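You operate a simulated robot arm through the tools that you are given. There is no shell and no other tool.

The job below is to be done with a simulated robot arm. You get a single attempt, and the scene is never put back.

Task
Lock the clamped meter's cover and seal it with the grey seal from the SEALS drawer.
Fine: shut the drawer.

It is judged by the outcome, as a careful person would: the job done as asked, and still so three seconds after it is handed in. It fails if anything else is knocked over, pushed out of place, dropped, spilled or broken. Lids that push on must go on centred and level and be pressed home; caps that screw on are set level and turned clockwise until they are tight.

Robot
A 7-joint arm with a two-finger parallel gripper on a trunk, on a base that moves. Base frame: it is fixed to the floor where the robot stands at the start and does not move with it; the origin is under the middle of the robot, x ahead of it, y to its left, z up; the surface under the hand at the start is at about z = 800. Units: mm, rad, N and s.
It reaches about 966 mm from its shoulder. Its first joint turns from -2.897 to 2.897 rad. Places, roughly: black lock knob [400, 200, 900]; blue lock knob [500, -600, 900]; grey lock knob [400, 600, 900]; left clamp [600, -500, 900]; right clamp [600, -700, 900]; top left small drawer [900, 200, 1000]; white lock knob [400, 400, 900]. Payload 3.43 kg.
The TCP is the grasp point between the finger pads, 30 mm short of the fingertips. In the tool frame z runs along the fingers and y along their closing line. The gripper opens to 94 mm. The fingers are 28 mm wide and 10 mm thick; the gripper's body (50 by 96 mm) begins 55 mm behind the TCP.
Orientation is told as [roll, pitch, yaw] about the base's x, y, z axes, in that order, counted from this pose: with the fingers straight down and closing along the base's y, the tool's x points along the base's -x, its y along +y and its z along -z.

Tools
- The arm moves only by the tool arm_command. Its argument "rows" is a list of rows, each a list of 6 numbers: the shift along the tool's x, y, z in mm, then the turn, a rotation vector about the tool's x, y, z in rad. In form: [[dx, dy, dz, ax, ay, az], ...]. A call has 1 to 20 rows; each row is the pose to reach, as a shift and turn from the pose commanded when the call began, along the tool's axes at that moment. "grip" is the closure, from 0 (fully open) to 1 (shut), set as the call begins (left out, the last holds). Each row takes 0.2 s and may step no farther than 50 mm and 0.15 rad from the row before; otherwise, or with a gripper value out of range, the whole call is refused. Where a pose cannot be reached the arm comes as near as it can. A force on the tool above 50 N (or 10 N above the force at the start of the call, whichever is more), or a blocked arm, ends the call early, and 0.2 s more pass. Each finger travels about 45 mm/s and halts on what it meets, pressing with about 24 N; the grip force reading is that of the motor and also rises with nothing between the fingers. The clock runs only during rows and for 0.2 s after the last one: add rows that repeat a pose to give the fingers time. The reply holds the time, the measured pose of the TCP, the force on the tool along the base axes, the opening and the grip force, in the units named above and with some noise, with the torque about the TCP (base axes, N m) and any sound that the robot's microphone picked up.
- Cameras (640 x 400 px; columns grow to the right, rows downward): "scene" is now at [484.5, 193.2, 1167]; the picture's right is [-0.34, -0.94, 0.00], its down [-0.82, 0.29, -0.49] and it looks along [0.46, -0.16, -0.87] (base axes); focal length 214 px, centre (320, 200). "wrist" rides on the gripper at [76, 14, -102] in the tool frame; the picture's right is [-0.18, 0.98, 0.00], its down [-0.75, -0.14, -0.64] and it looks along [-0.63, -0.12, 0.77] (tool axes); focal length 243 px, centre (320, 200). There is no depth. A picture from a camera that has moved, and an enlarged one, comes with that camera's place and axes in the base frame and with its lens.
- get_image(camera): a new picture of that camera. No time passes.
- move_column(by): slides the trunk up (or, below 0, down) by that many mm; the arm and the scene camera ride with it, the base frame stays. It gives what a move gives, with no picture.
- steer(legs): drives the robot by 1 to 6 legs, each [ahead, left, turn to the left] in mm, mm and rad, along the robot's own axes; the way and the turn of a leg run together, so that a leg with both is an arc; at most 1500 mm and 3.142 rad a leg. The arm and the cameras ride along, it lands a little off, and it stops where it bumps. It gives what a move gives.
- turn_head(pan, tilt): turns the head with the scene camera to pan (to the left, within 1.798 rad either way) and tilt (down, from -0.506 to 1.204), counted from straight ahead of the robot. It gives what a move gives.
- inspect(camera, box): a new picture of the part [left, top, right, bottom] of that camera's present view, enlarged. No time passes.
- finish_job(): hands the job in; it is judged then, once.

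Places have to be worked out from the pictures, the camera data and where the tool is seen. Open the gripper and draw the arm clear of the work before you hand the job in, unless the task says otherwise.

The tools are called after "Request:" as a command line: name --pt "numbers of a row" for each row, then --argument value for the rest, lists and objects as JSON in quotes. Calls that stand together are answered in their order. arm_command: Moves the arm, as the interface text tells. Its arguments: {"type":"object","properties":{"rows":{"type":"array","items":{"type":"array","items":{"type":"number"}}},"grip":{"type":"number"}},"required":["rows"]} The other tools are called the same way: move_column (by) moves the trunk up or down; steer (legs) drives the base; turn_head (pan, tilt) turns the head that bears the scene camera; get_image (camera) takes a picture; inspect (camera, box) takes an enlarged picture of a part of a camera's view; finish_job () hands the job in.

At the start:

```text
t: 0.0
ee_pos: [673.1, -173.3, 1236.8]
tcp_rot: [0.002, 0.0, 0.002]
force: [0.1, -1.0, -0.1]
torque: [-0.01, 0.02, -0.01]
finger_gap: 94.0
grasp_force: 0.0
trunk travel left (down, up): [-300.0, 190.0]
robot x, y, heading: [-1.9, 5.1, -0.002]
head pan, tilt (commanded): [-0.342, 1.061]
```

scene: 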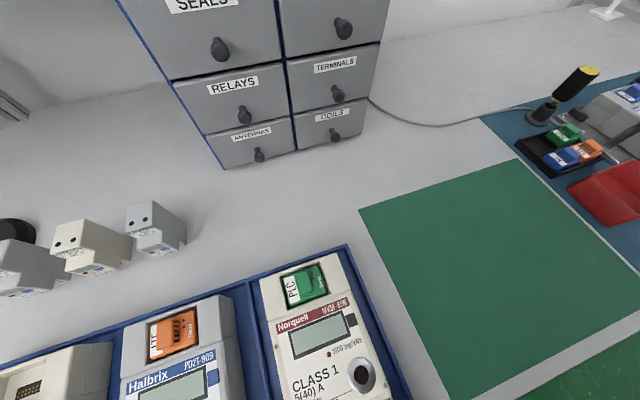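
wrist: 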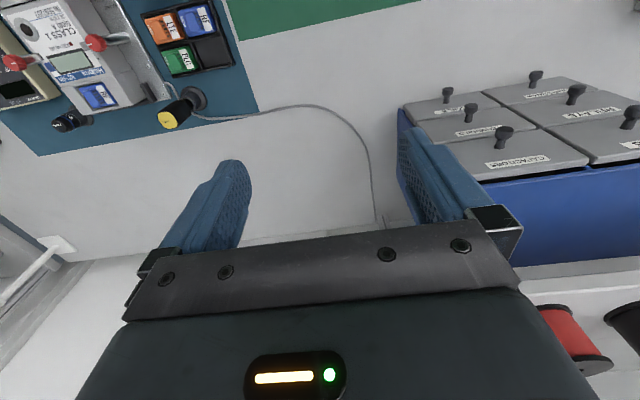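

I start by looking around the scene: the clamped meter sits on the blue mat to the right, the drawers ahead. I turn the head toward the clamped meter.

Request:
turn_head --pan -0.9 --tilt 0.8

```text
t: 1.0
ee_pos: [673.9, -175.6, 1238.4]
tcp_rot: [0.0, 0.0, 0.001]
force: [-1.0, -0.1, -0.7]
torque: [0.0, 0.0, 0.0]
finger_gap: 94.0
grasp_force: 0.0
trunk travel left (down, up): [-300.0, 190.0]
robot x, y, heading: [-0.7, -1.5, 0.001]
head pan, tilt (commanded): [-0.901, 0.799]
```

The head has turned; I take the picture.

Request:
get_image --camera "scene"

Request:
get_image --camera "wrist"

```text
taken
camera scene: at [472.7, 152.1, 1186.2], right [-0.78, -0.62, 0.0], down [-0.45, 0.56, -0.7], along [0.43, -0.55, -0.72], focal length 214 px, centre (320, 200)
```

scene: 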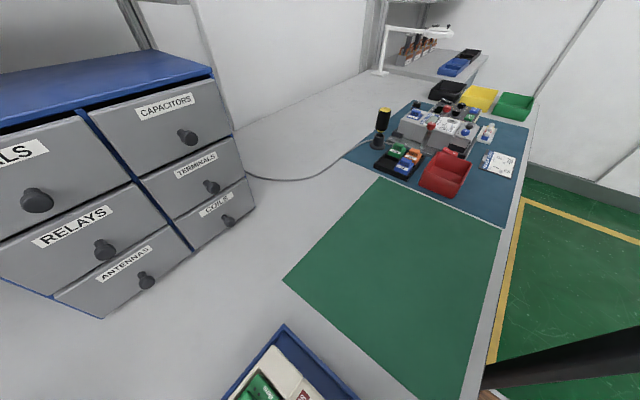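

```text
taken
camera wrist: at [597.6, -161.2, 1341.0], right [0.18, 0.98, 0.0], down [0.75, -0.14, 0.64], along [0.63, -0.12, -0.77], focal length 243 px, centre (320, 200)
```

wrist: 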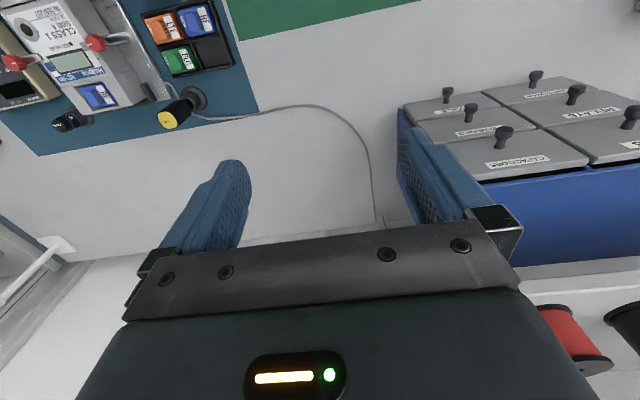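

I enlarge the area around the clamped meter in both views.

Request:
inspect --camera "scene" --box '[360, 70, 540, 190]'

Request:
inspect --camera "wrist" --box '[0, 0, 260, 160]'

```text
3.33 times, centred on (450, 130) of scene
camera zoom: at [472.7, 152.1, 1186.2], right [-0.78, -0.62, 0.0], down [-0.45, 0.56, -0.7], along [0.43, -0.55, -0.72], focal length 715 px, centre (-113, 433)
```

zoom: 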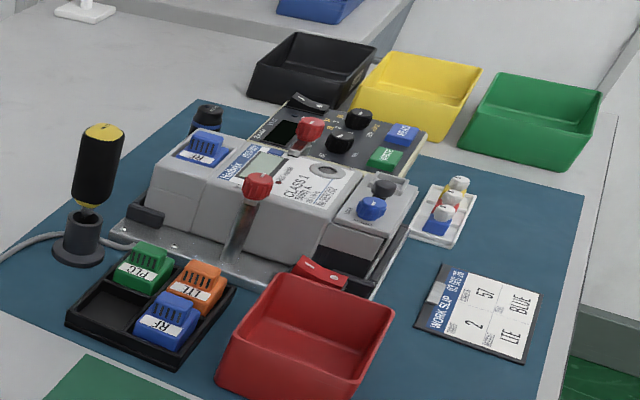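

```text
2.46 times, centred on (130, 80) of wrist
camera zoom: at [597.6, -161.2, 1341.0], right [0.18, 0.98, 0.0], down [0.75, -0.14, 0.64], along [0.63, -0.12, -0.77], focal length 597 px, centre (788, 495)
```

zoom: 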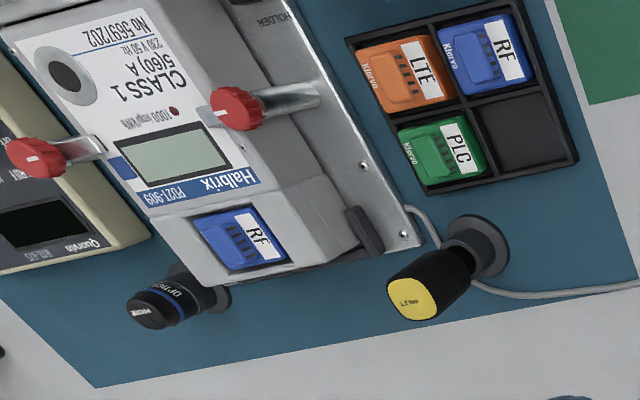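

The clamped meter has a blue lock knob on its terminal cover with a dark post beside it. Next I look at the SEALS drawer.

Request:
turn_head --pan 0.0 --tilt 0.5

Request:
get_image --camera "scene"

```text
t: 2.2
ee_pos: [674.5, -175.0, 1237.9]
tcp_rot: [0.0, -0.002, 0.001]
force: [0.5, 0.3, -0.1]
torque: [-0.01, 0.02, 0.0]
finger_gap: 94.0
grasp_force: 0.1
trunk travel left (down, up): [-300.0, 190.0]
robot x, y, heading: [1.0, 0.8, 0.001]
head pan, tilt (commanded): [0.0, 0.499]
```

```text
taken
camera scene: at [513.6, 215.2, 1212.2], right [0.0, -1.0, 0.0], down [-0.48, 0.0, -0.88], along [0.88, 0.0, -0.48], focal length 214 px, centre (320, 200)
```

scene: 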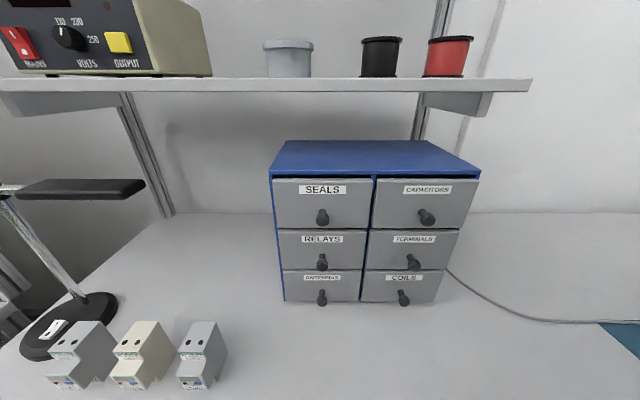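

The cabinet front is at about x=812 with the SEALS knob near [790, 212, 1032]. Before acting I move the arm above the meter so the wrist camera can view the lock closely.

Request:
arm_command --pt "30 -40 5 0 0 0" --pt "60 -80 10 0 0 0" --pt "90 -120 20 0 0 0" --pt "120 -160 30 0 0 0" --pt "150 -200 40 0 0 0" --pt "180 -240 50 0 0 0" --pt "210 -280 60 0 0 0" --pt "240 -320 70 0 0 0" --pt "265 -350 80 0 0 0" --pt "290 -375 88 0 0 0"

Request:
get_image --camera "wrist"

```text
refused: row 1 steps farther than a row can; nothing moved
```

```text
taken
camera wrist: at [597.6, -161.2, 1341.0], right [0.18, 0.98, 0.0], down [0.75, -0.14, 0.64], along [0.63, -0.12, -0.77], focal length 243 px, centre (320, 200)
```

wrist: 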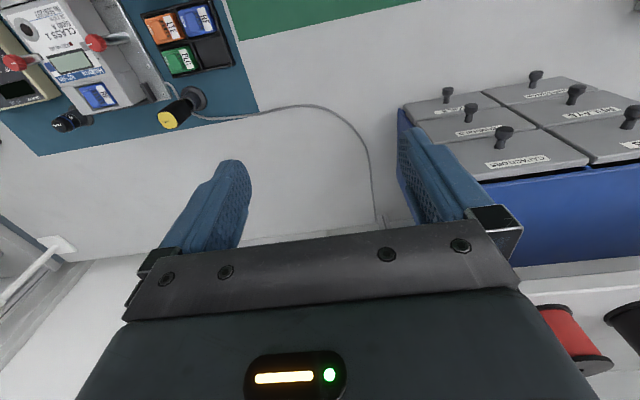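

The first row was just over 50 mm, so I resend the move in smaller steps.

Request:
arm_command --pt "24 -32 7 0 0 0" --pt "48 -64 14 0 0 0" --pt "72 -96 21 0 0 0" --pt "96 -128 28 0 0 0" --pt "120 -160 35 0 0 0" --pt "144 -192 42 0 0 0" --pt "168 -224 49 0 0 0" --pt "192 -256 56 0 0 0" --pt "216 -288 63 0 0 0" --pt "240 -320 70 0 0 0" --pt "264 -350 79 0 0 0" --pt "286 -375 88 0 0 0"

Request:
get_image --camera "wrist"

```text
t: 4.8
ee_pos: [386.5, -550.0, 1151.0]
tcp_rot: [0.002, 0.0, 0.002]
force: [0.1, -0.6, 0.0]
torque: [0.02, 0.01, -0.01]
finger_gap: 93.7
grasp_force: 0.0
trunk travel left (down, up): [-300.0, 190.0]
robot x, y, heading: [-1.0, -0.5, 0.003]
head pan, tilt (commanded): [0.0, 0.499]
```

```text
taken
camera wrist: at [311.4, -536.1, 1252.9], right [0.18, 0.98, 0.0], down [0.75, -0.14, 0.64], along [0.63, -0.12, -0.77], focal length 243 px, centre (320, 200)
```

wrist: 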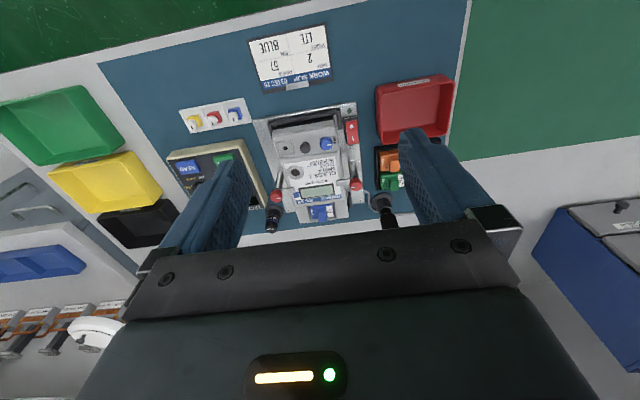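

The arm reached the viewing pose; I enlarge the meter.

Request:
inspect --camera "wrist" --box '[240, 90, 400, 190]'

Request:
inspect --camera "wrist" --box '[290, 115, 354, 155]'

Request:
inspect --camera "wrist" --box '[170, 20, 340, 130]'

```text
4.00 times, centred on (320, 140) of wrist
camera zoom: at [311.4, -536.1, 1252.9], right [0.18, 0.98, 0.0], down [0.75, -0.14, 0.64], along [0.63, -0.12, -0.77], focal length 970 px, centre (320, 440)
```

zoom: 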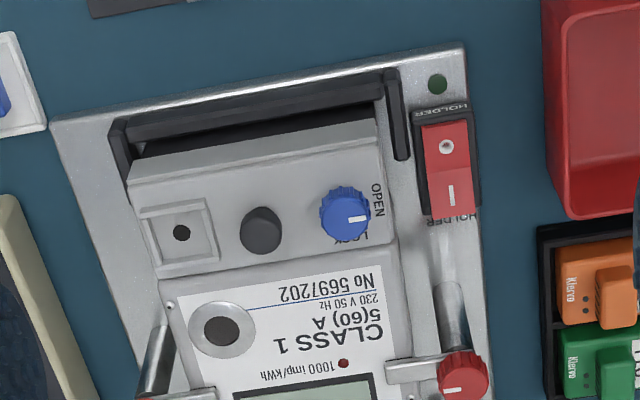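

```text
10.00 times, centred on (322, 135) of wrist
camera zoom: at [311.4, -536.1, 1252.9], right [0.18, 0.98, 0.0], down [0.75, -0.14, 0.64], along [0.63, -0.12, -0.77], focal length 2426 px, centre (300, 850)
```

zoom: 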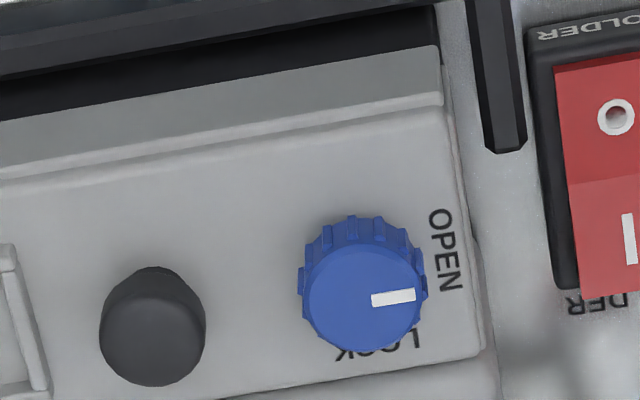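

```text
3.64 times, centred on (255, 75) of wrist
camera zoom: at [311.4, -536.1, 1252.9], right [0.18, 0.98, 0.0], down [0.75, -0.14, 0.64], along [0.63, -0.12, -0.77], focal length 882 px, centre (556, 654)
```

zoom: 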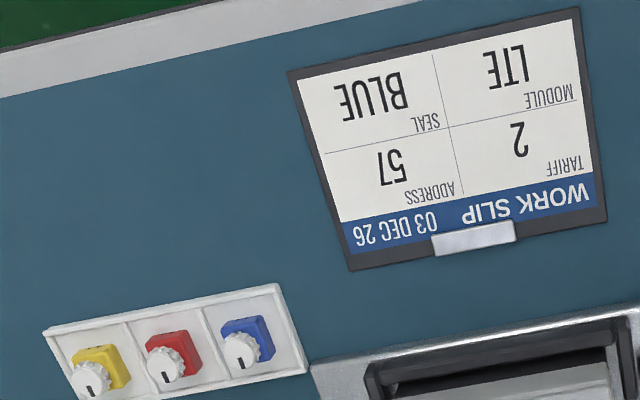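

The knob points to OPEN (+y); LOCK is toward +x, i.e. a quarter turn clockwise seen from above. The square seat with the hole at the -y side takes the seal. I lower the camera for a closer look.

Request:
arm_command --pt "0 -5 45 0 0 0" --pt "0 -10 90 0 0 0" --pt "0 -20 130 0 0 0"

Request:
get_image --camera "wrist"

Request:
inspect --camera "wrist" --box '[260, 60, 420, 160]'

```text
t: 5.6
ee_pos: [389.2, -570.9, 1020.9]
tcp_rot: [0.001, 0.0, 0.003]
force: [-0.2, 1.1, -0.3]
torque: [-0.03, -0.01, -0.01]
finger_gap: 93.9
grasp_force: 0.0
trunk travel left (down, up): [-300.0, 190.0]
robot x, y, heading: [0.4, -0.5, -0.003]
head pan, tilt (commanded): [0.0, 0.499]
```

```text
taken
camera wrist: at [312.6, -557.6, 1124.1], right [0.18, 0.98, 0.0], down [0.75, -0.14, 0.64], along [0.63, -0.12, -0.77], focal length 243 px, centre (320, 200)
```

wrist: 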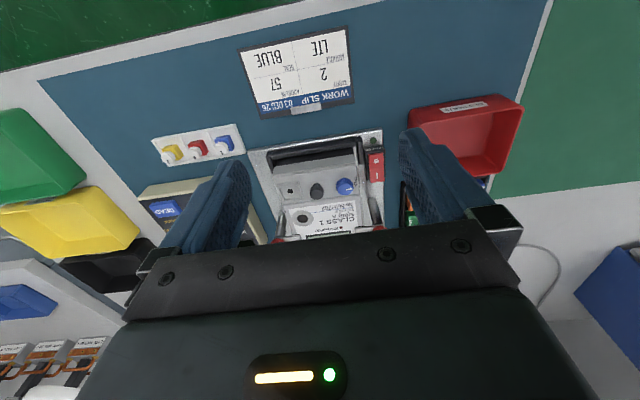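

```text
4.00 times, centred on (340, 110) of wrist
camera zoom: at [312.6, -557.6, 1124.1], right [0.18, 0.98, 0.0], down [0.75, -0.14, 0.64], along [0.63, -0.12, -0.77], focal length 970 px, centre (240, 560)
```

zoom: 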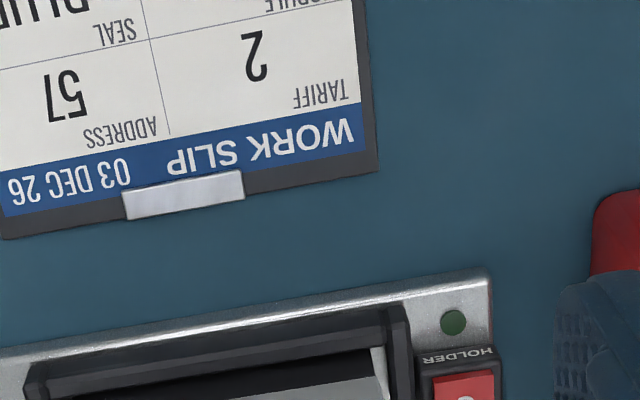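

The meter is near image centre; I inspect that region.

Request:
inspect --camera "wrist" --box '[250, 130, 400, 224]'

Request:
inspect --camera "wrist" --box '[140, 115, 250, 184]'

Request:
inspect --camera "wrist" --box '[270, 165, 366, 225]'

```text
4.26 times, centred on (325, 177) of wrist
camera zoom: at [312.6, -557.6, 1124.1], right [0.18, 0.98, 0.0], down [0.75, -0.14, 0.64], along [0.63, -0.12, -0.77], focal length 1032 px, centre (299, 298)
```

zoom: 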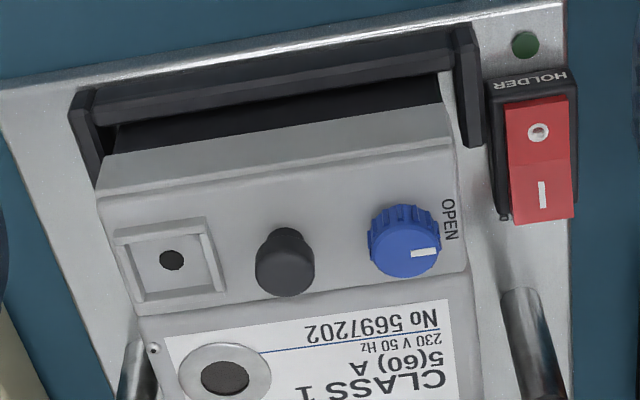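

```text
5.80 times, centred on (195, 150) of wrist
camera zoom: at [312.6, -557.6, 1124.1], right [0.18, 0.98, 0.0], down [0.75, -0.14, 0.64], along [0.63, -0.12, -0.77], focal length 1406 px, centre (1045, 493)
```

zoom: 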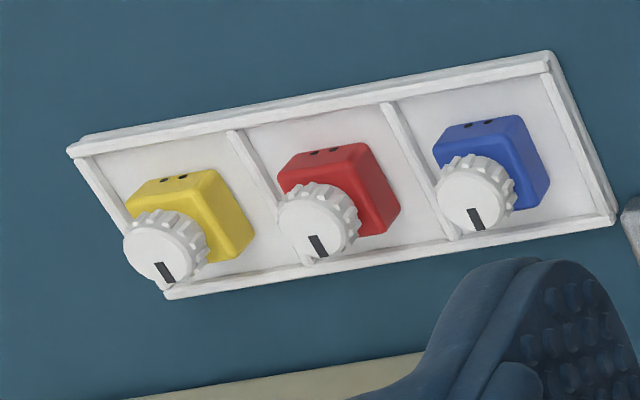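

```text
6.67 times, centred on (318, 195) of wrist
camera zoom: at [312.6, -557.6, 1124.1], right [0.18, 0.98, 0.0], down [0.75, -0.14, 0.64], along [0.63, -0.12, -0.77], focal length 1618 px, centre (333, 233)
```

zoom: 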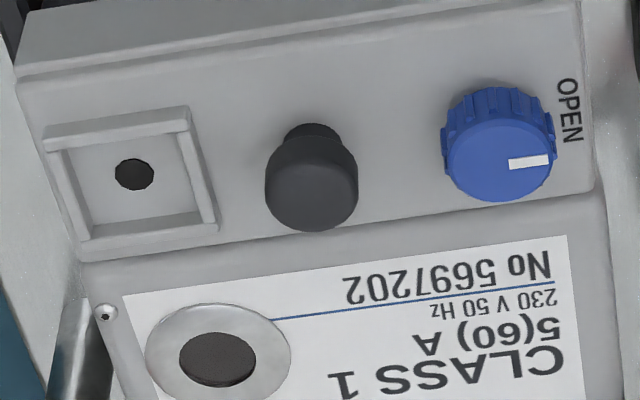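

I want a side view of the cover to see whether it is fully closed, using the scene camera.

Request:
turn_head --pan -1.3 --tilt 0.5

Request:
get_image --camera "scene"

```text
t: 7.0
ee_pos: [388.7, -572.6, 1021.3]
tcp_rot: [0.0, -0.001, 0.0]
force: [-0.6, 0.4, 0.5]
torque: [-0.02, 0.0, 0.02]
finger_gap: 93.9
grasp_force: 0.0
trunk travel left (down, up): [-300.0, 190.0]
robot x, y, heading: [-1.8, -0.5, 0.002]
head pan, tilt (commanded): [-1.3, 0.499]
```

```text
taken
camera scene: at [447.0, 127.6, 1212.2], right [-0.96, -0.27, 0.0], down [-0.13, 0.46, -0.88], along [0.24, -0.85, -0.48], focal length 214 px, centre (320, 200)
```

scene: 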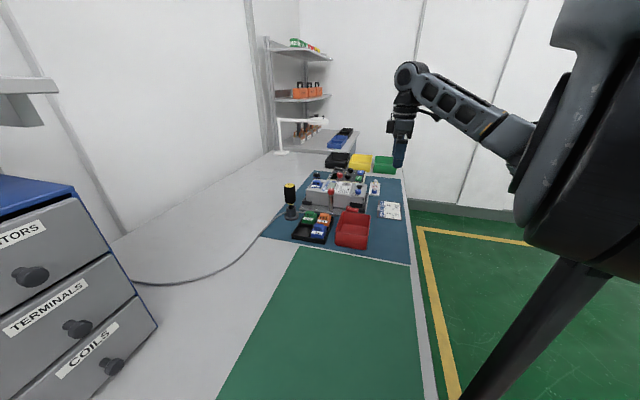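

Request:
inspect --camera "scene" --box '[290, 150, 418, 230]'

Request:
inspect --camera "scene" --box '[320, 165, 384, 205]'

```text
5.00 times, centred on (354, 190) of scene
camera zoom: at [447.0, 127.6, 1212.2], right [-0.96, -0.27, 0.0], down [-0.13, 0.46, -0.88], along [0.24, -0.85, -0.48], focal length 1072 px, centre (150, 250)
```

zoom: 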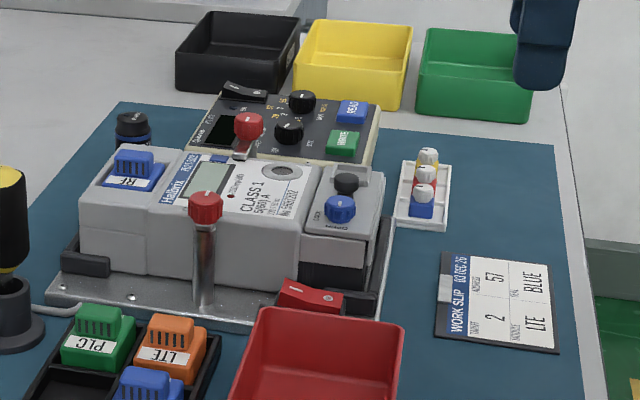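

```text
10.00 times, centred on (352, 185) of scene
camera zoom: at [447.0, 127.6, 1212.2], right [-0.96, -0.27, 0.0], down [-0.13, 0.46, -0.88], along [0.24, -0.85, -0.48], focal length 2145 px, centre (0, 350)
```

zoom: 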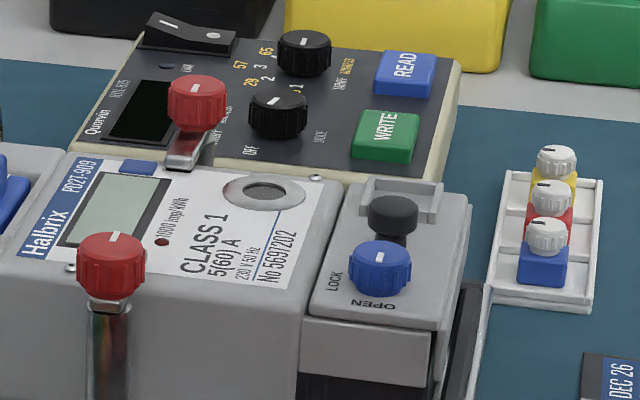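

Triangulating from both wrist views, the blue knob top is at about [502, -562, 878] (diameter ~22 mm), the cover's dark handle at y≈-598 and the seal seat at about [501, -634, 866]. The cover looks level and shut. I'll move above the knob with the fingers turned to close along x, to stay clear of the handle.

Request:
arm_command --pt "-10 1 0 0 0 -0.1428" --pt "-20 2 0 0 0 -0.2856" --pt "-30 3 0 0 0 -0.4284" --pt "-40 4 0 0 0 -0.5712" --pt "-50 5 0 0 0 -0.714" --pt "-60 6 0 0 0 -0.8568" --pt "-70 7 0 0 0 -0.9996" --pt "-80 8 0 0 0 -1.1424" --pt "-90 9 10 0 0 -1.2852" --pt "-102 10 20 0 0 -1.428" --pt "-113 10 40 0 0 -1.5708" --pt "-113 10 40 0 0 -1.5708" --grip 0.4

Request:
get_image --camera "wrist"

Request:
get_image --camera "scene"

```text
t: 9.6
ee_pos: [500.5, -560.5, 982.4]
tcp_rot: [0.0, -0.001, 1.573]
force: [-0.7, 0.8, 0.3]
torque: [-0.02, 0.02, -0.01]
finger_gap: 56.4
grasp_force: 0.0
trunk travel left (down, up): [-300.0, 190.0]
robot x, y, heading: [-0.5, -3.5, -0.004]
head pan, tilt (commanded): [-1.3, 0.499]
```

```text
taken
camera wrist: at [486.8, -636.6, 1083.6], right [-0.98, 0.18, 0.0], down [0.14, 0.75, 0.64], along [0.12, 0.63, -0.77], focal length 243 px, centre (320, 200)
```

wrist: 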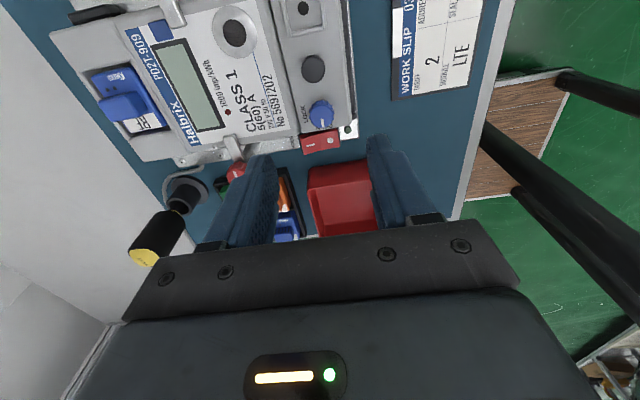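

```text
taken
camera scene: at [446.8, 127.5, 1212.3], right [-0.96, -0.27, 0.0], down [-0.13, 0.46, -0.88], along [0.23, -0.85, -0.48], focal length 214 px, centre (320, 200)
```

scene: 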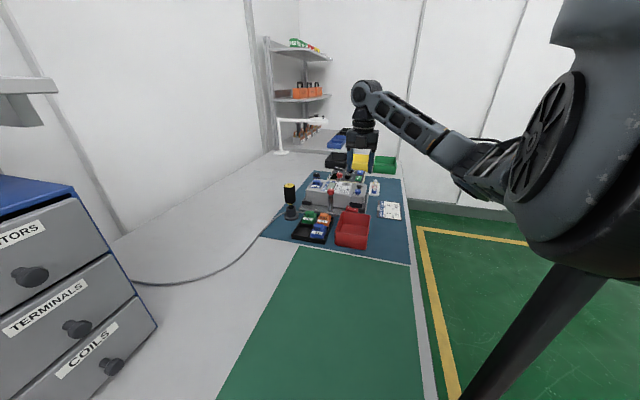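

The arm is over the knob. I zoom the wrist view to refine the knob position.

Request:
inspect --camera "wrist" --box '[272, 85, 368, 145]'

Request:
inspect --camera "scene" --box '[304, 140, 400, 200]'

```text
6.67 times, centred on (320, 115) of wrist
camera zoom: at [486.8, -636.6, 1083.6], right [-0.98, 0.18, 0.0], down [0.14, 0.75, 0.64], along [0.12, 0.63, -0.77], focal length 1618 px, centre (320, 767)
```

zoom: 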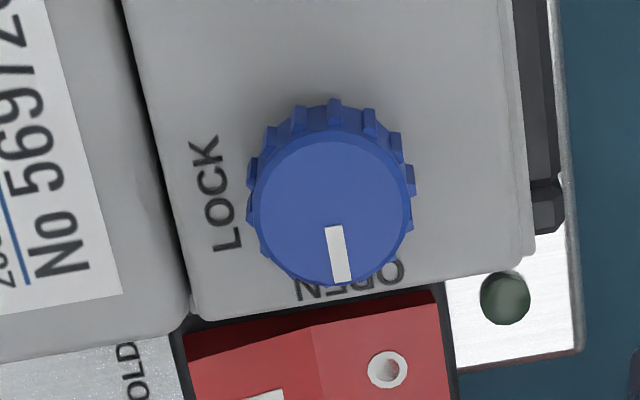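

```text
6.67 times, centred on (352, 170) of scene
camera zoom: at [446.8, 127.5, 1212.3], right [-0.96, -0.27, 0.0], down [-0.13, 0.46, -0.88], along [0.23, -0.85, -0.48], focal length 1430 px, centre (107, 400)
```

zoom: 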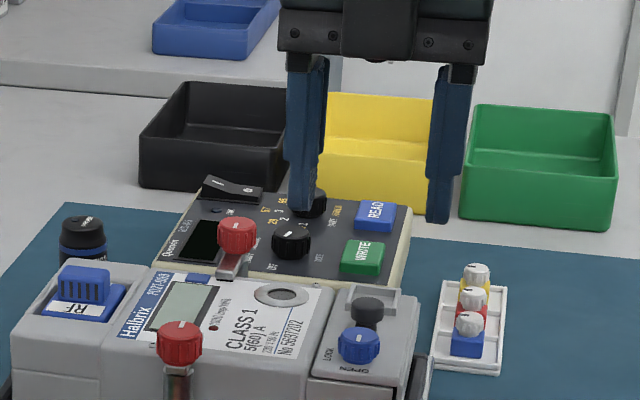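

Knob centre is within ~1 mm of the TCP axis. I narrow the fingers to 30 mm and descend most of the way, then check before going around the knob.

Request:
arm_command --pt "0.4 0.7 0 0 0 0" --pt "0.4 0.7 15 0 0 0" --pt "0.4 0.7 35 0 0 0" --pt "0.4 0.7 55 0 0 0" --pt "0.4 0.7 62 0 0 0" --pt "0.4 0.7 62 0 0 0" --grip 0.68

Request:
get_image --camera "wrist"

Request:
inspect --camera "scene" --box '[320, 160, 384, 200]'

```text
t: 11.0
ee_pos: [498.9, -560.8, 919.2]
tcp_rot: [-0.001, 0.0, 1.571]
force: [-0.2, 0.6, -0.1]
torque: [0.0, 0.01, 0.01]
finger_gap: 30.2
grasp_force: 0.1
trunk travel left (down, up): [-300.0, 190.0]
robot x, y, heading: [0.6, -0.1, -0.003]
head pan, tilt (commanded): [-1.3, 0.499]
```

```text
taken
camera wrist: at [485.5, -637.0, 1021.2], right [-0.98, 0.18, 0.0], down [0.14, 0.75, 0.64], along [0.12, 0.63, -0.77], focal length 243 px, centre (320, 200)
```

wrist: 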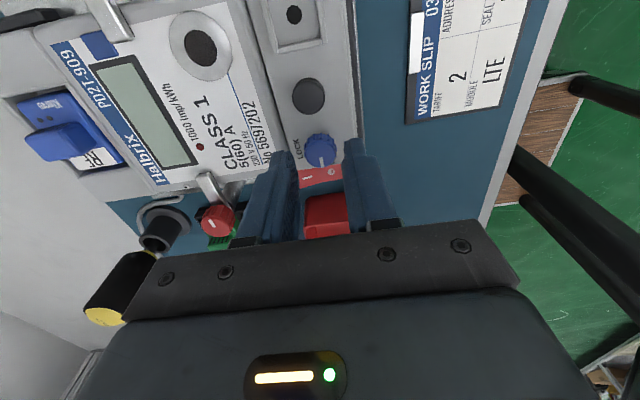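

```text
10.00 times, centred on (352, 180) of scene
camera zoom: at [446.9, 127.5, 1212.2], right [-0.96, -0.27, 0.0], down [-0.13, 0.46, -0.88], along [0.23, -0.85, -0.48], focal length 2145 px, centre (0, 400)
```

zoom: 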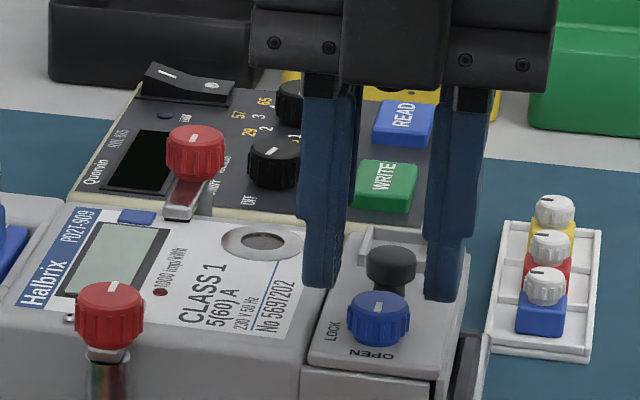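

I zoom the wrist view to check the knob is centred between the fingertips.

Request:
inspect --camera "wrist" --box '[272, 120, 368, 180]'

```text
6.67 times, centred on (320, 150) of wrist
camera zoom: at [485.5, -637.0, 1021.2], right [-0.98, 0.18, 0.0], down [0.14, 0.75, 0.64], along [0.12, 0.63, -0.77], focal length 1618 px, centre (320, 533)
```

zoom: 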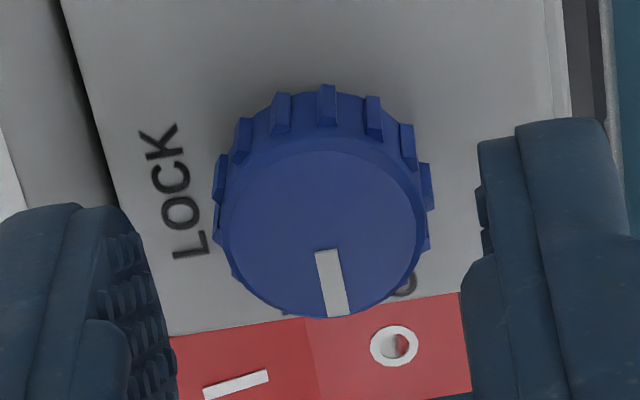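

The knob is centred between the fingers. I shift 1 mm toward +y, descend 18 mm so the tips surround the knob just above the cover, then close.

Request:
arm_command --pt "-1 0 6 0 0 0" --pt "-1 0 12 0 0 0" --pt "-1 0 18 0 0 0" --pt "-1 0 18 0 0 0"

Request:
inspect --camera "wrist" --box '[272, 120, 368, 180]'

Request:
inspect --camera "scene" --box '[320, 160, 384, 200]'

```text
t: 12.0
ee_pos: [498.7, -560.5, 901.1]
tcp_rot: [-0.002, 0.001, 1.572]
force: [-0.6, 0.5, 0.1]
torque: [0.0, -0.04, 0.02]
finger_gap: 30.1
grasp_force: 0.1
trunk travel left (down, up): [-300.0, 190.0]
robot x, y, heading: [3.1, 4.0, 0.0]
head pan, tilt (commanded): [-1.3, 0.499]
```

```text
6.67 times, centred on (320, 150) of wrist
camera zoom: at [485.6, -636.1, 1003.4], right [-0.98, 0.18, 0.0], down [0.14, 0.75, 0.64], along [0.12, 0.63, -0.77], focal length 1618 px, centre (320, 533)
```

zoom: 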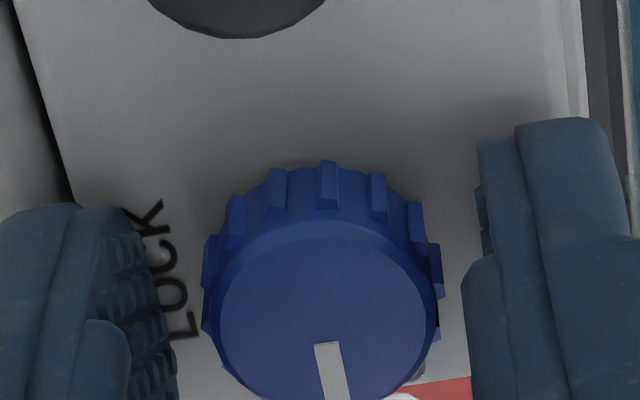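

```text
10.00 times, centred on (352, 180) of scene
camera zoom: at [446.9, 127.5, 1212.2], right [-0.96, -0.27, 0.0], down [-0.13, 0.46, -0.88], along [0.23, -0.85, -0.48], focal length 2145 px, centre (0, 400)
```

zoom: 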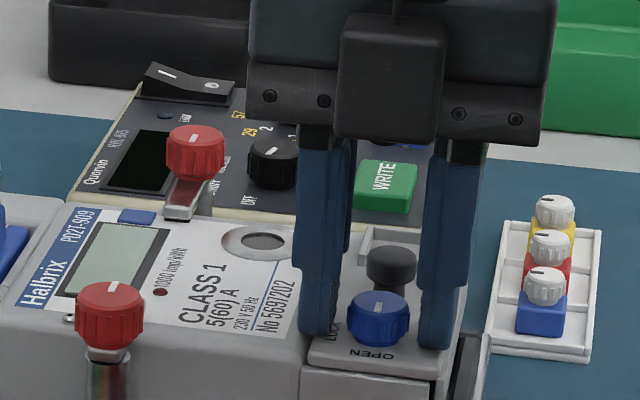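

Fingertips straddle the knob just above the cover surface. I close the gripper on the knob.

Request:
arm_command --pt "0 0 0 0 0 0" --pt "0 0 0 0 0 0" --pt "0 0 0 0 0 0" --grip 1.0

```text
t: 12.8
ee_pos: [499.8, -559.8, 899.7]
tcp_rot: [0.001, 0.001, 1.569]
force: [-2.2, 0.9, 0.0]
torque: [0.11, -0.07, -0.03]
finger_gap: 19.2
grasp_force: 23.5
trunk travel left (down, up): [-300.0, 190.0]
robot x, y, heading: [-0.3, -4.5, -0.002]
head pan, tilt (commanded): [-1.3, 0.499]
```

The gripper holds the knob (gap 19.2 mm, 23.5 N). I turn it clockwise (positive about tool z) in steps toward 90°.

Request:
arm_command --pt "0 0 0 0 0 0.1" --pt "0 0 0 0 0 0.2" --pt "0 0 0 0 0 0.3" --pt "0 0 0 0 0 0.4" --pt "0 0 0 0 0 0.5" --pt "0 0 0 0 0 0.6" --pt "0 0 0 0 0 0.7" --pt "0 0 0 0 0 0.785"

Request:
inspect --camera "scene" --box '[320, 160, 384, 200]'

Request:
inspect --camera "wrist" --box '[256, 120, 384, 200]'

```text
t: 14.6
ee_pos: [499.3, -559.0, 899.9]
tcp_rot: [0.001, -0.001, 0.785]
force: [1.6, -2.6, 1.5]
torque: [0.05, 0.08, -0.03]
finger_gap: 19.0
grasp_force: 24.2
trunk travel left (down, up): [-300.0, 190.0]
robot x, y, heading: [0.3, -1.3, 0.002]
head pan, tilt (commanded): [-1.3, 0.499]
```

```text
10.00 times, centred on (352, 180) of scene
camera zoom: at [446.9, 127.5, 1212.2], right [-0.96, -0.27, 0.0], down [-0.13, 0.46, -0.88], along [0.23, -0.85, -0.48], focal length 2145 px, centre (0, 400)
```

zoom: 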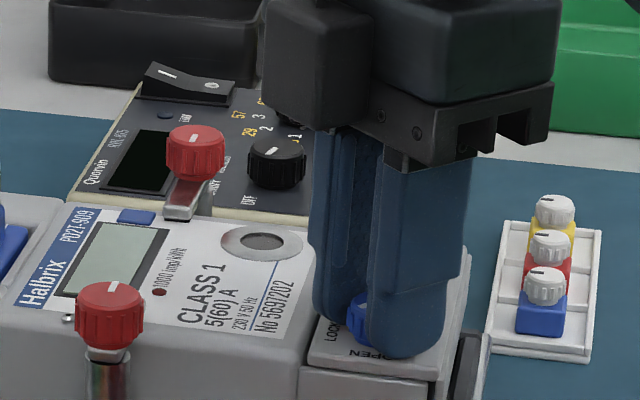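

```text
5.00 times, centred on (320, 160) of wrist
camera zoom: at [436.0, -603.4, 1003.5], right [-0.56, 0.83, 0.0], down [0.63, 0.43, 0.64], along [0.53, 0.36, -0.77], focal length 1213 px, centre (320, 400)
```

zoom: 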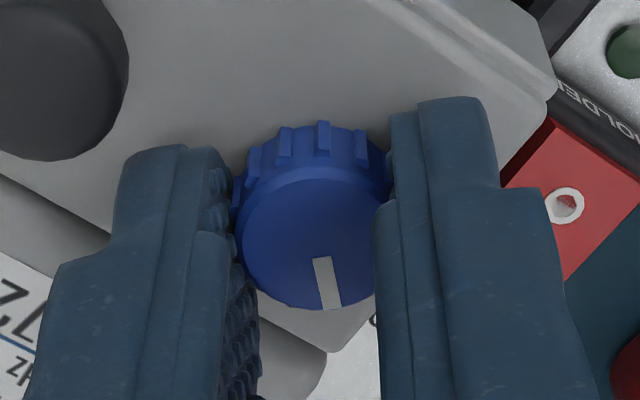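

The mark is turning with the fingers and the handle stays clear. I continue the remaining 45°.

Request:
arm_command --pt "0 0 0 0 0 0.1" --pt "0 0 0 0 0 0.2" --pt "0 0 0 0 0 0.3" --pt "0 0 0 0 0 0.4" --pt "0 0 0 0 0 0.5" --pt "0 0 0 0 0 0.6" --pt "0 0 0 0 0 0.7" --pt "0 0 0 0 0 0.785" --pt "0 0 0 0 0 0.785"

Request:
inspect --camera "scene" --box '[320, 160, 384, 200]'

Request:
inspect --camera "wrist" --box '[256, 120, 384, 200]'

```text
t: 16.6
ee_pos: [498.3, -560.2, 900.0]
tcp_rot: [-0.001, 0.0, -0.001]
force: [0.0, -3.0, 4.4]
torque: [0.09, 0.11, -0.01]
finger_gap: 18.9
grasp_force: 23.7
trunk travel left (down, up): [-300.0, 190.0]
robot x, y, heading: [1.7, -2.9, -0.003]
head pan, tilt (commanded): [-1.3, 0.499]
```

```text
10.00 times, centred on (352, 180) of scene
camera zoom: at [446.8, 127.6, 1212.3], right [-0.96, -0.27, 0.0], down [-0.13, 0.46, -0.88], along [0.23, -0.85, -0.48], focal length 2145 px, centre (0, 400)
```

zoom: 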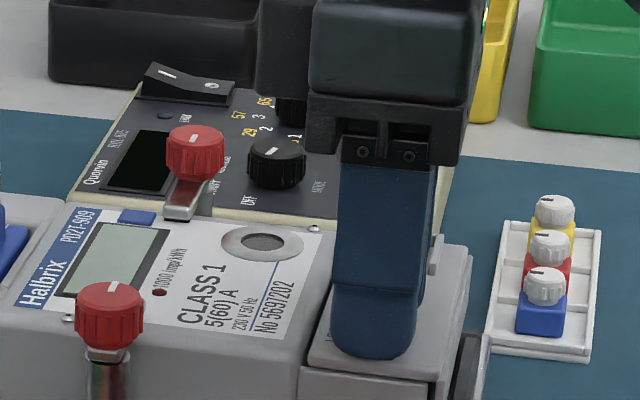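

```text
5.00 times, centred on (320, 160) of wrist
camera zoom: at [423.7, -545.6, 1003.4], right [0.18, 0.98, 0.0], down [0.75, -0.14, 0.64], along [0.63, -0.12, -0.77], focal length 1213 px, centre (320, 400)
```

zoom: 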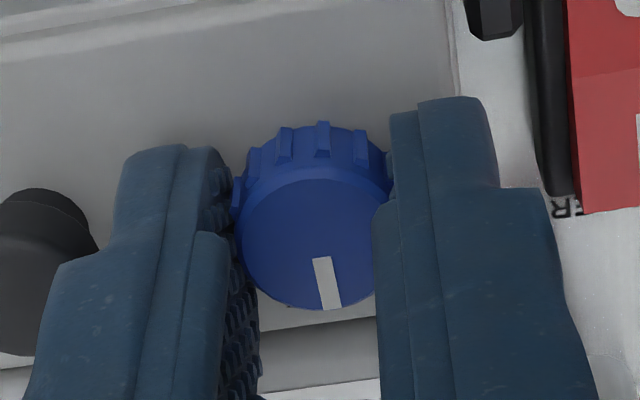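

The mark now points to +x, where LOCK is printed. I open just a few mm so as not to touch the handle, then rise and check.

Request:
arm_command --pt "0 0 0 0 0 0" --pt "0 0 0 0 0 0" --pt "0 0 0 0 0 0" --grip 0.71

Request:
arm_command --pt "0 0 -8 0 0 0" --pt "0 0 -20 0 0 0" --pt "0 0 -45 0 0 0" --pt "0 0 -80 0 0 0" --pt "20 0 -110 0 0 0" --pt "50 0 -130 0 0 0"

Request:
get_image --camera "wrist"

```text
t: 17.4
ee_pos: [498.6, -558.6, 899.5]
tcp_rot: [0.0, 0.0, -0.001]
force: [0.3, 0.1, -0.1]
torque: [-0.02, 0.04, -0.04]
finger_gap: 27.5
grasp_force: 0.0
trunk travel left (down, up): [-300.0, 190.0]
robot x, y, heading: [2.7, 0.1, 0.002]
head pan, tilt (commanded): [-1.3, 0.499]
```

```text
t: 18.8
ee_pos: [449.4, -559.0, 1030.1]
tcp_rot: [0.0, -0.001, 0.004]
force: [0.3, 0.4, -0.8]
torque: [0.0, 0.02, -0.03]
finger_gap: 27.3
grasp_force: 0.1
trunk travel left (down, up): [-300.0, 190.0]
robot x, y, heading: [-0.8, -0.2, 0.0]
head pan, tilt (commanded): [-1.3, 0.499]
```

```text
taken
camera wrist: at [374.5, -545.8, 1133.3], right [0.18, 0.98, 0.0], down [0.75, -0.14, 0.64], along [0.63, -0.12, -0.77], focal length 243 px, centre (320, 200)
```

wrist: 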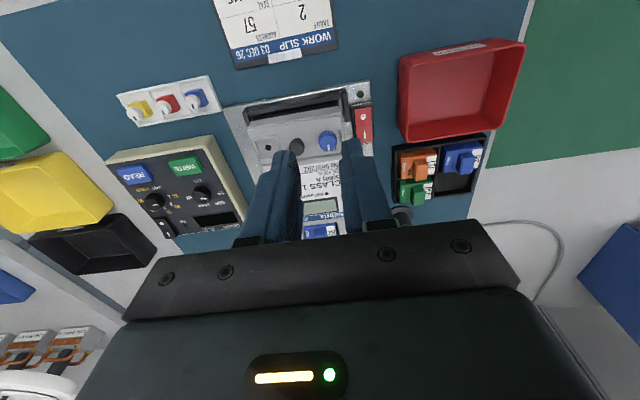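

Request:
inspect --camera "wrist" --box '[250, 110, 362, 180]'

Request:
inspect --camera "wrist" --box '[110, 70, 222, 140]'

Request:
inspect --camera "scene" --box '[320, 160, 384, 200]'

```text
5.71 times, centred on (306, 145) of wrist
camera zoom: at [374.5, -545.8, 1133.3], right [0.18, 0.98, 0.0], down [0.75, -0.14, 0.64], along [0.63, -0.12, -0.77], focal length 1386 px, centre (400, 514)
```

zoom: 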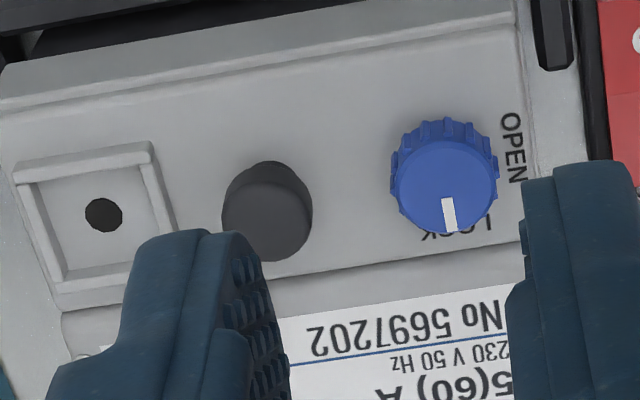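

```text
5.71 times, centred on (166, 105) of wrist
camera zoom: at [374.5, -545.8, 1133.3], right [0.18, 0.98, 0.0], down [0.75, -0.14, 0.64], along [0.63, -0.12, -0.77], focal length 1386 px, centre (1200, 743)
```

zoom: 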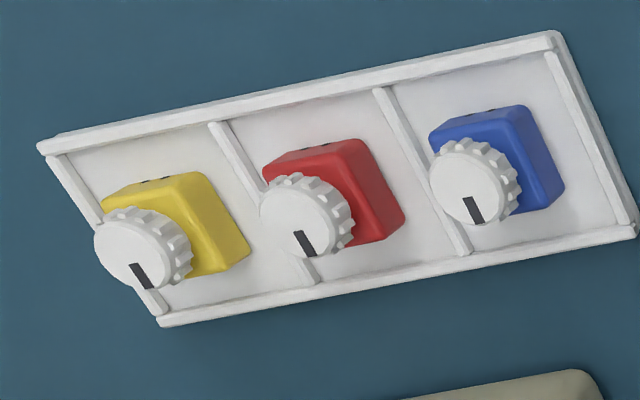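

```text
10.00 times, centred on (352, 180) of scene
camera zoom: at [447.2, 127.7, 1212.1], right [-0.96, -0.27, 0.0], down [-0.13, 0.46, -0.88], along [0.23, -0.85, -0.48], focal length 2145 px, centre (0, 400)
```

zoom: 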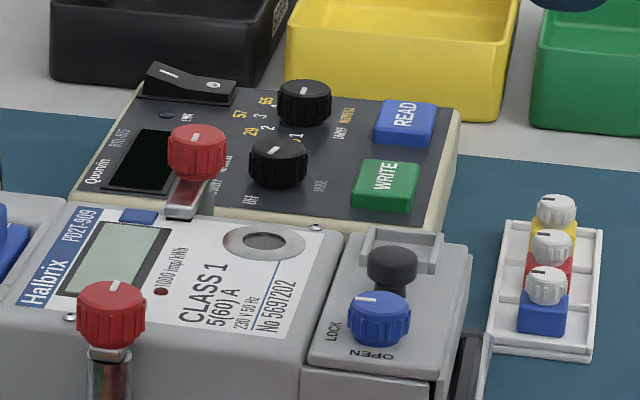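

The mark points at LOCK. Now for the drawer: I raise the arm out of the way and check the robot's left side and floor before choosing where to stand.

Request:
arm_command --pt "0 0 -40 0 0 0" --pt "0 0 -80 0 0 0" --pt "0 0 -120 0 0 0" --pt "0 0 -160 0 0 0" --grip 0.3

Request:
turn_head --pan 1.2 --tilt 0.7

Request:
get_image --camera "scene"

```text
t: 19.8
ee_pos: [450.0, -560.3, 1190.8]
tcp_rot: [0.0, 0.001, 0.0]
force: [-0.2, -0.8, -0.3]
torque: [-0.02, 0.0, 0.0]
finger_gap: 65.6
grasp_force: 0.1
trunk travel left (down, up): [-300.0, 190.0]
robot x, y, heading: [1.7, 0.6, 0.003]
head pan, tilt (commanded): [-1.3, 0.499]
```

```text
t: 22.1
ee_pos: [449.5, -559.6, 1189.9]
tcp_rot: [-0.001, -0.001, 0.0]
force: [0.0, 0.1, -1.0]
torque: [-0.01, -0.02, 0.0]
finger_gap: 65.7
grasp_force: 0.1
trunk travel left (down, up): [-300.0, 190.0]
robot x, y, heading: [-1.9, 2.2, 0.0]
head pan, tilt (commanded): [1.201, 0.7]
```

```text
taken
camera scene: at [453.3, 294.4, 1194.5], right [0.93, -0.36, 0.0], down [-0.23, -0.6, -0.77], along [0.28, 0.71, -0.64], focal length 214 px, centre (320, 200)
```

scene: 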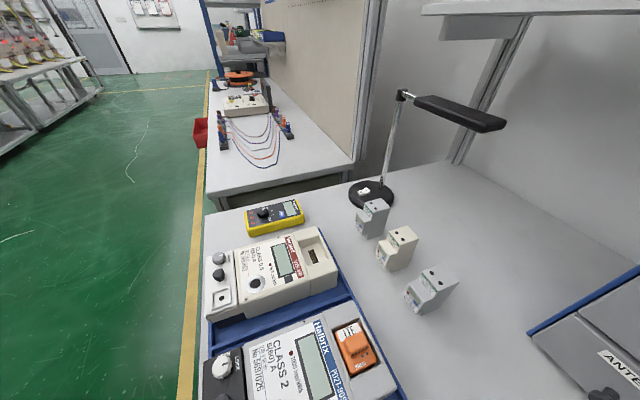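

The floor to the left is clear, and the head mast (near x=423, y=215) would crowd an arm reaching to the drawer from here. I drive 280 mm left so the drawer is slightly right of centre.

Request:
steer --legs '[[0, 280, 0]]'

Request:
turn_head --pan -0.6 --tilt 0.5

Request:
get_image --camera "scene"

```text
t: 24.1
ee_pos: [451.9, -279.8, 1191.0]
tcp_rot: [0.001, 0.004, 0.001]
force: [0.2, 0.7, 0.4]
torque: [-0.02, 0.02, 0.04]
finger_gap: 65.7
grasp_force: 0.0
trunk travel left (down, up): [-300.0, 190.0]
robot x, y, heading: [0.2, 277.1, 0.005]
head pan, tilt (commanded): [1.201, 0.7]
```

```text
t: 25.9
ee_pos: [449.8, -279.3, 1191.4]
tcp_rot: [0.0, 0.001, 0.003]
force: [0.3, -0.2, 0.2]
torque: [0.0, -0.03, -0.01]
finger_gap: 65.7
grasp_force: 0.1
trunk travel left (down, up): [-300.0, 190.0]
robot x, y, heading: [-1.8, 281.5, -0.004]
head pan, tilt (commanded): [-0.6, 0.499]
```

```text
taken
camera scene: at [497.2, 445.3, 1212.2], right [-0.56, -0.83, 0.0], down [-0.4, 0.27, -0.88], along [0.73, -0.49, -0.48], focal length 214 px, centre (320, 200)
```

scene: 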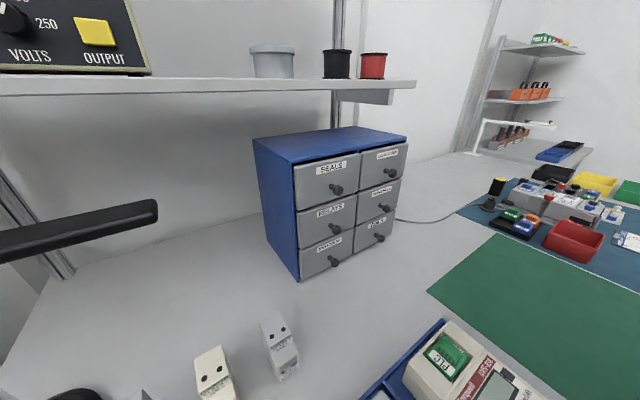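

I have a second viewpoint on the SEALS knob; I zoom to triangulate it.

Request:
inspect --camera "scene" --box '[272, 145, 400, 225]'

```text
5.00 times, centred on (336, 185) of scene
camera zoom: at [497.2, 445.3, 1212.2], right [-0.56, -0.83, 0.0], down [-0.4, 0.27, -0.88], along [0.73, -0.49, -0.48], focal length 1072 px, centre (240, 275)
```

zoom: 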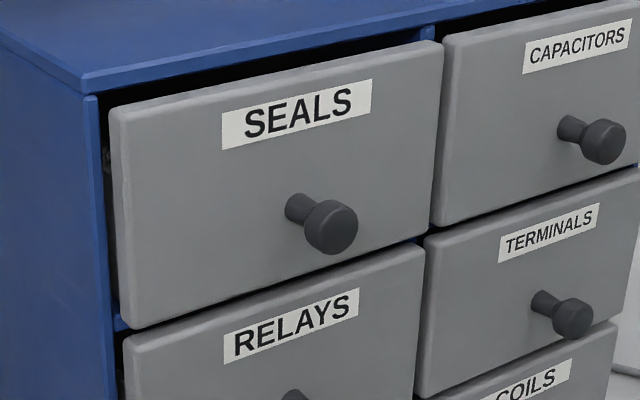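

Triangulated, the SEALS knob head is at about [777, 212, 1037], ~20 mm diameter, with the drawer face near x≈802. I bring the arm in front of the cabinet.

Request:
arm_command --pt "-17 44 0 0 0 0" --pt "-34 88 0 0 0 0" --pt "-51 132 0 0 0 0" --pt "-68 176 0 0 0 0" --pt "-85 220 0 0 0 0" --pt "-102 264 0 0 0 0" --pt "-119 308 0 0 0 0" --pt "-136 352 0 0 0 0" --pt "-153 396 0 0 0 0" --pt "-170 440 0 0 0 0" --pt "-180 475 0 0 0 0" --pt "-185 492 0 0 0 0"

Request:
get_image --camera "wrist"

Request:
get_image --camera "scene"

```text
t: 28.5
ee_pos: [633.8, 214.3, 1191.6]
tcp_rot: [0.0, 0.001, 0.002]
force: [-0.4, -0.3, 0.7]
torque: [0.03, -0.01, -0.02]
finger_gap: 65.8
grasp_force: 0.0
trunk travel left (down, up): [-300.0, 190.0]
robot x, y, heading: [-0.6, 280.3, 0.003]
head pan, tilt (commanded): [-0.6, 0.499]
```

```text
taken
camera wrist: at [559.3, 227.8, 1293.5], right [0.18, 0.98, 0.0], down [0.75, -0.14, 0.64], along [0.63, -0.12, -0.77], focal length 243 px, centre (320, 200)
```

wrist: 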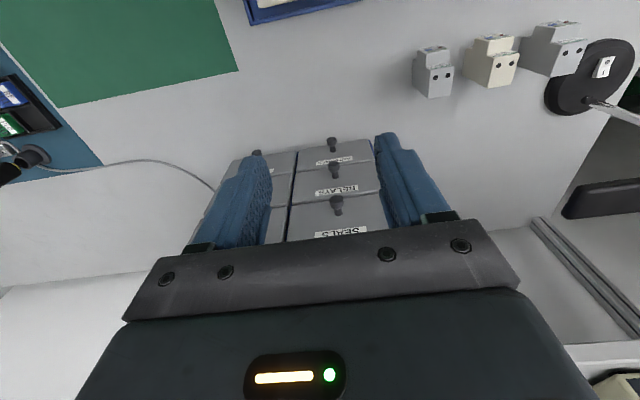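

```text
taken
camera scene: at [497.0, 445.0, 1212.3], right [-0.56, -0.83, 0.0], down [-0.4, 0.27, -0.88], along [0.73, -0.49, -0.48], focal length 214 px, centre (320, 200)
```

scene: 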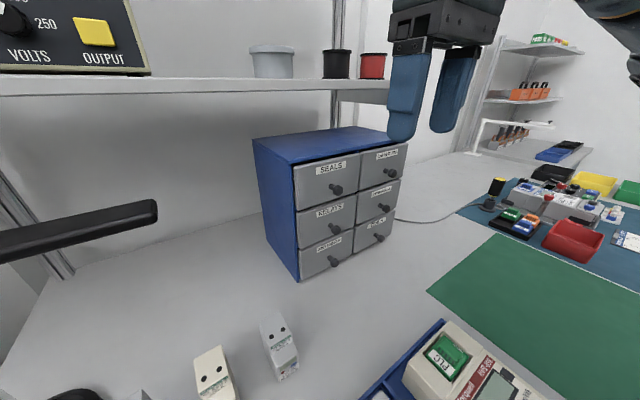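

The knob is confirmed near [780, 212, 1037]. I tilt the fingers slightly forward (0.3 rad, for shelf clearance) and go to a pre-grasp point in front of and above the knob.

Request:
arm_command --pt "-22 -0.5 27 0 -0.1 0" --pt "-43 -1 54 0 -0.2 0" --pt "-64.7 -1.6 81.5 0 -0.3 0" --pt "-64.7 -1.6 81.5 0 -0.3 0"

Request:
get_image --camera "wrist"

Request:
inspect --camera "scene" --box '[256, 110, 416, 210]'

```text
t: 29.5
ee_pos: [699.6, 211.0, 1108.4]
tcp_rot: [0.0, -0.3, 0.003]
force: [0.2, -0.4, 0.1]
torque: [-0.01, 0.0, -0.04]
finger_gap: 65.8
grasp_force: 0.0
trunk travel left (down, up): [-300.0, 190.0]
robot x, y, heading: [-0.5, 278.2, -0.001]
head pan, tilt (commanded): [-0.6, 0.499]
```

```text
taken
camera wrist: at [596.8, 225.8, 1183.8], right [0.17, 0.98, 0.05], down [0.53, -0.14, 0.84], along [0.83, -0.12, -0.55], focal length 243 px, centre (320, 200)
```

wrist: 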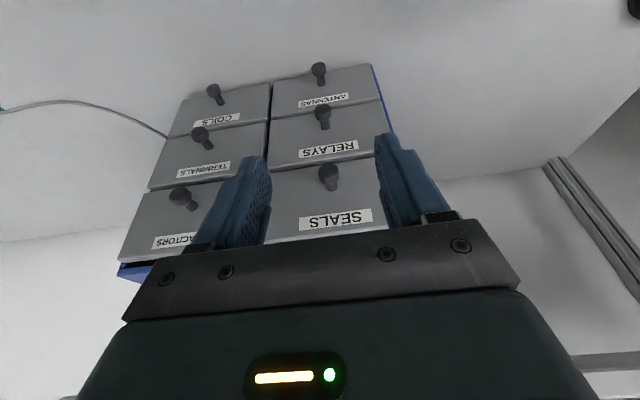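

```text
4.00 times, centred on (336, 160) of scene
camera zoom: at [497.1, 445.3, 1212.3], right [-0.56, -0.83, 0.0], down [-0.4, 0.27, -0.88], along [0.73, -0.49, -0.48], focal length 858 px, centre (256, 360)
```

zoom: 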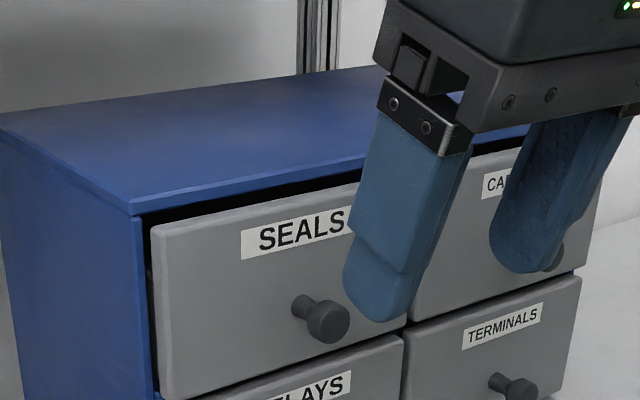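

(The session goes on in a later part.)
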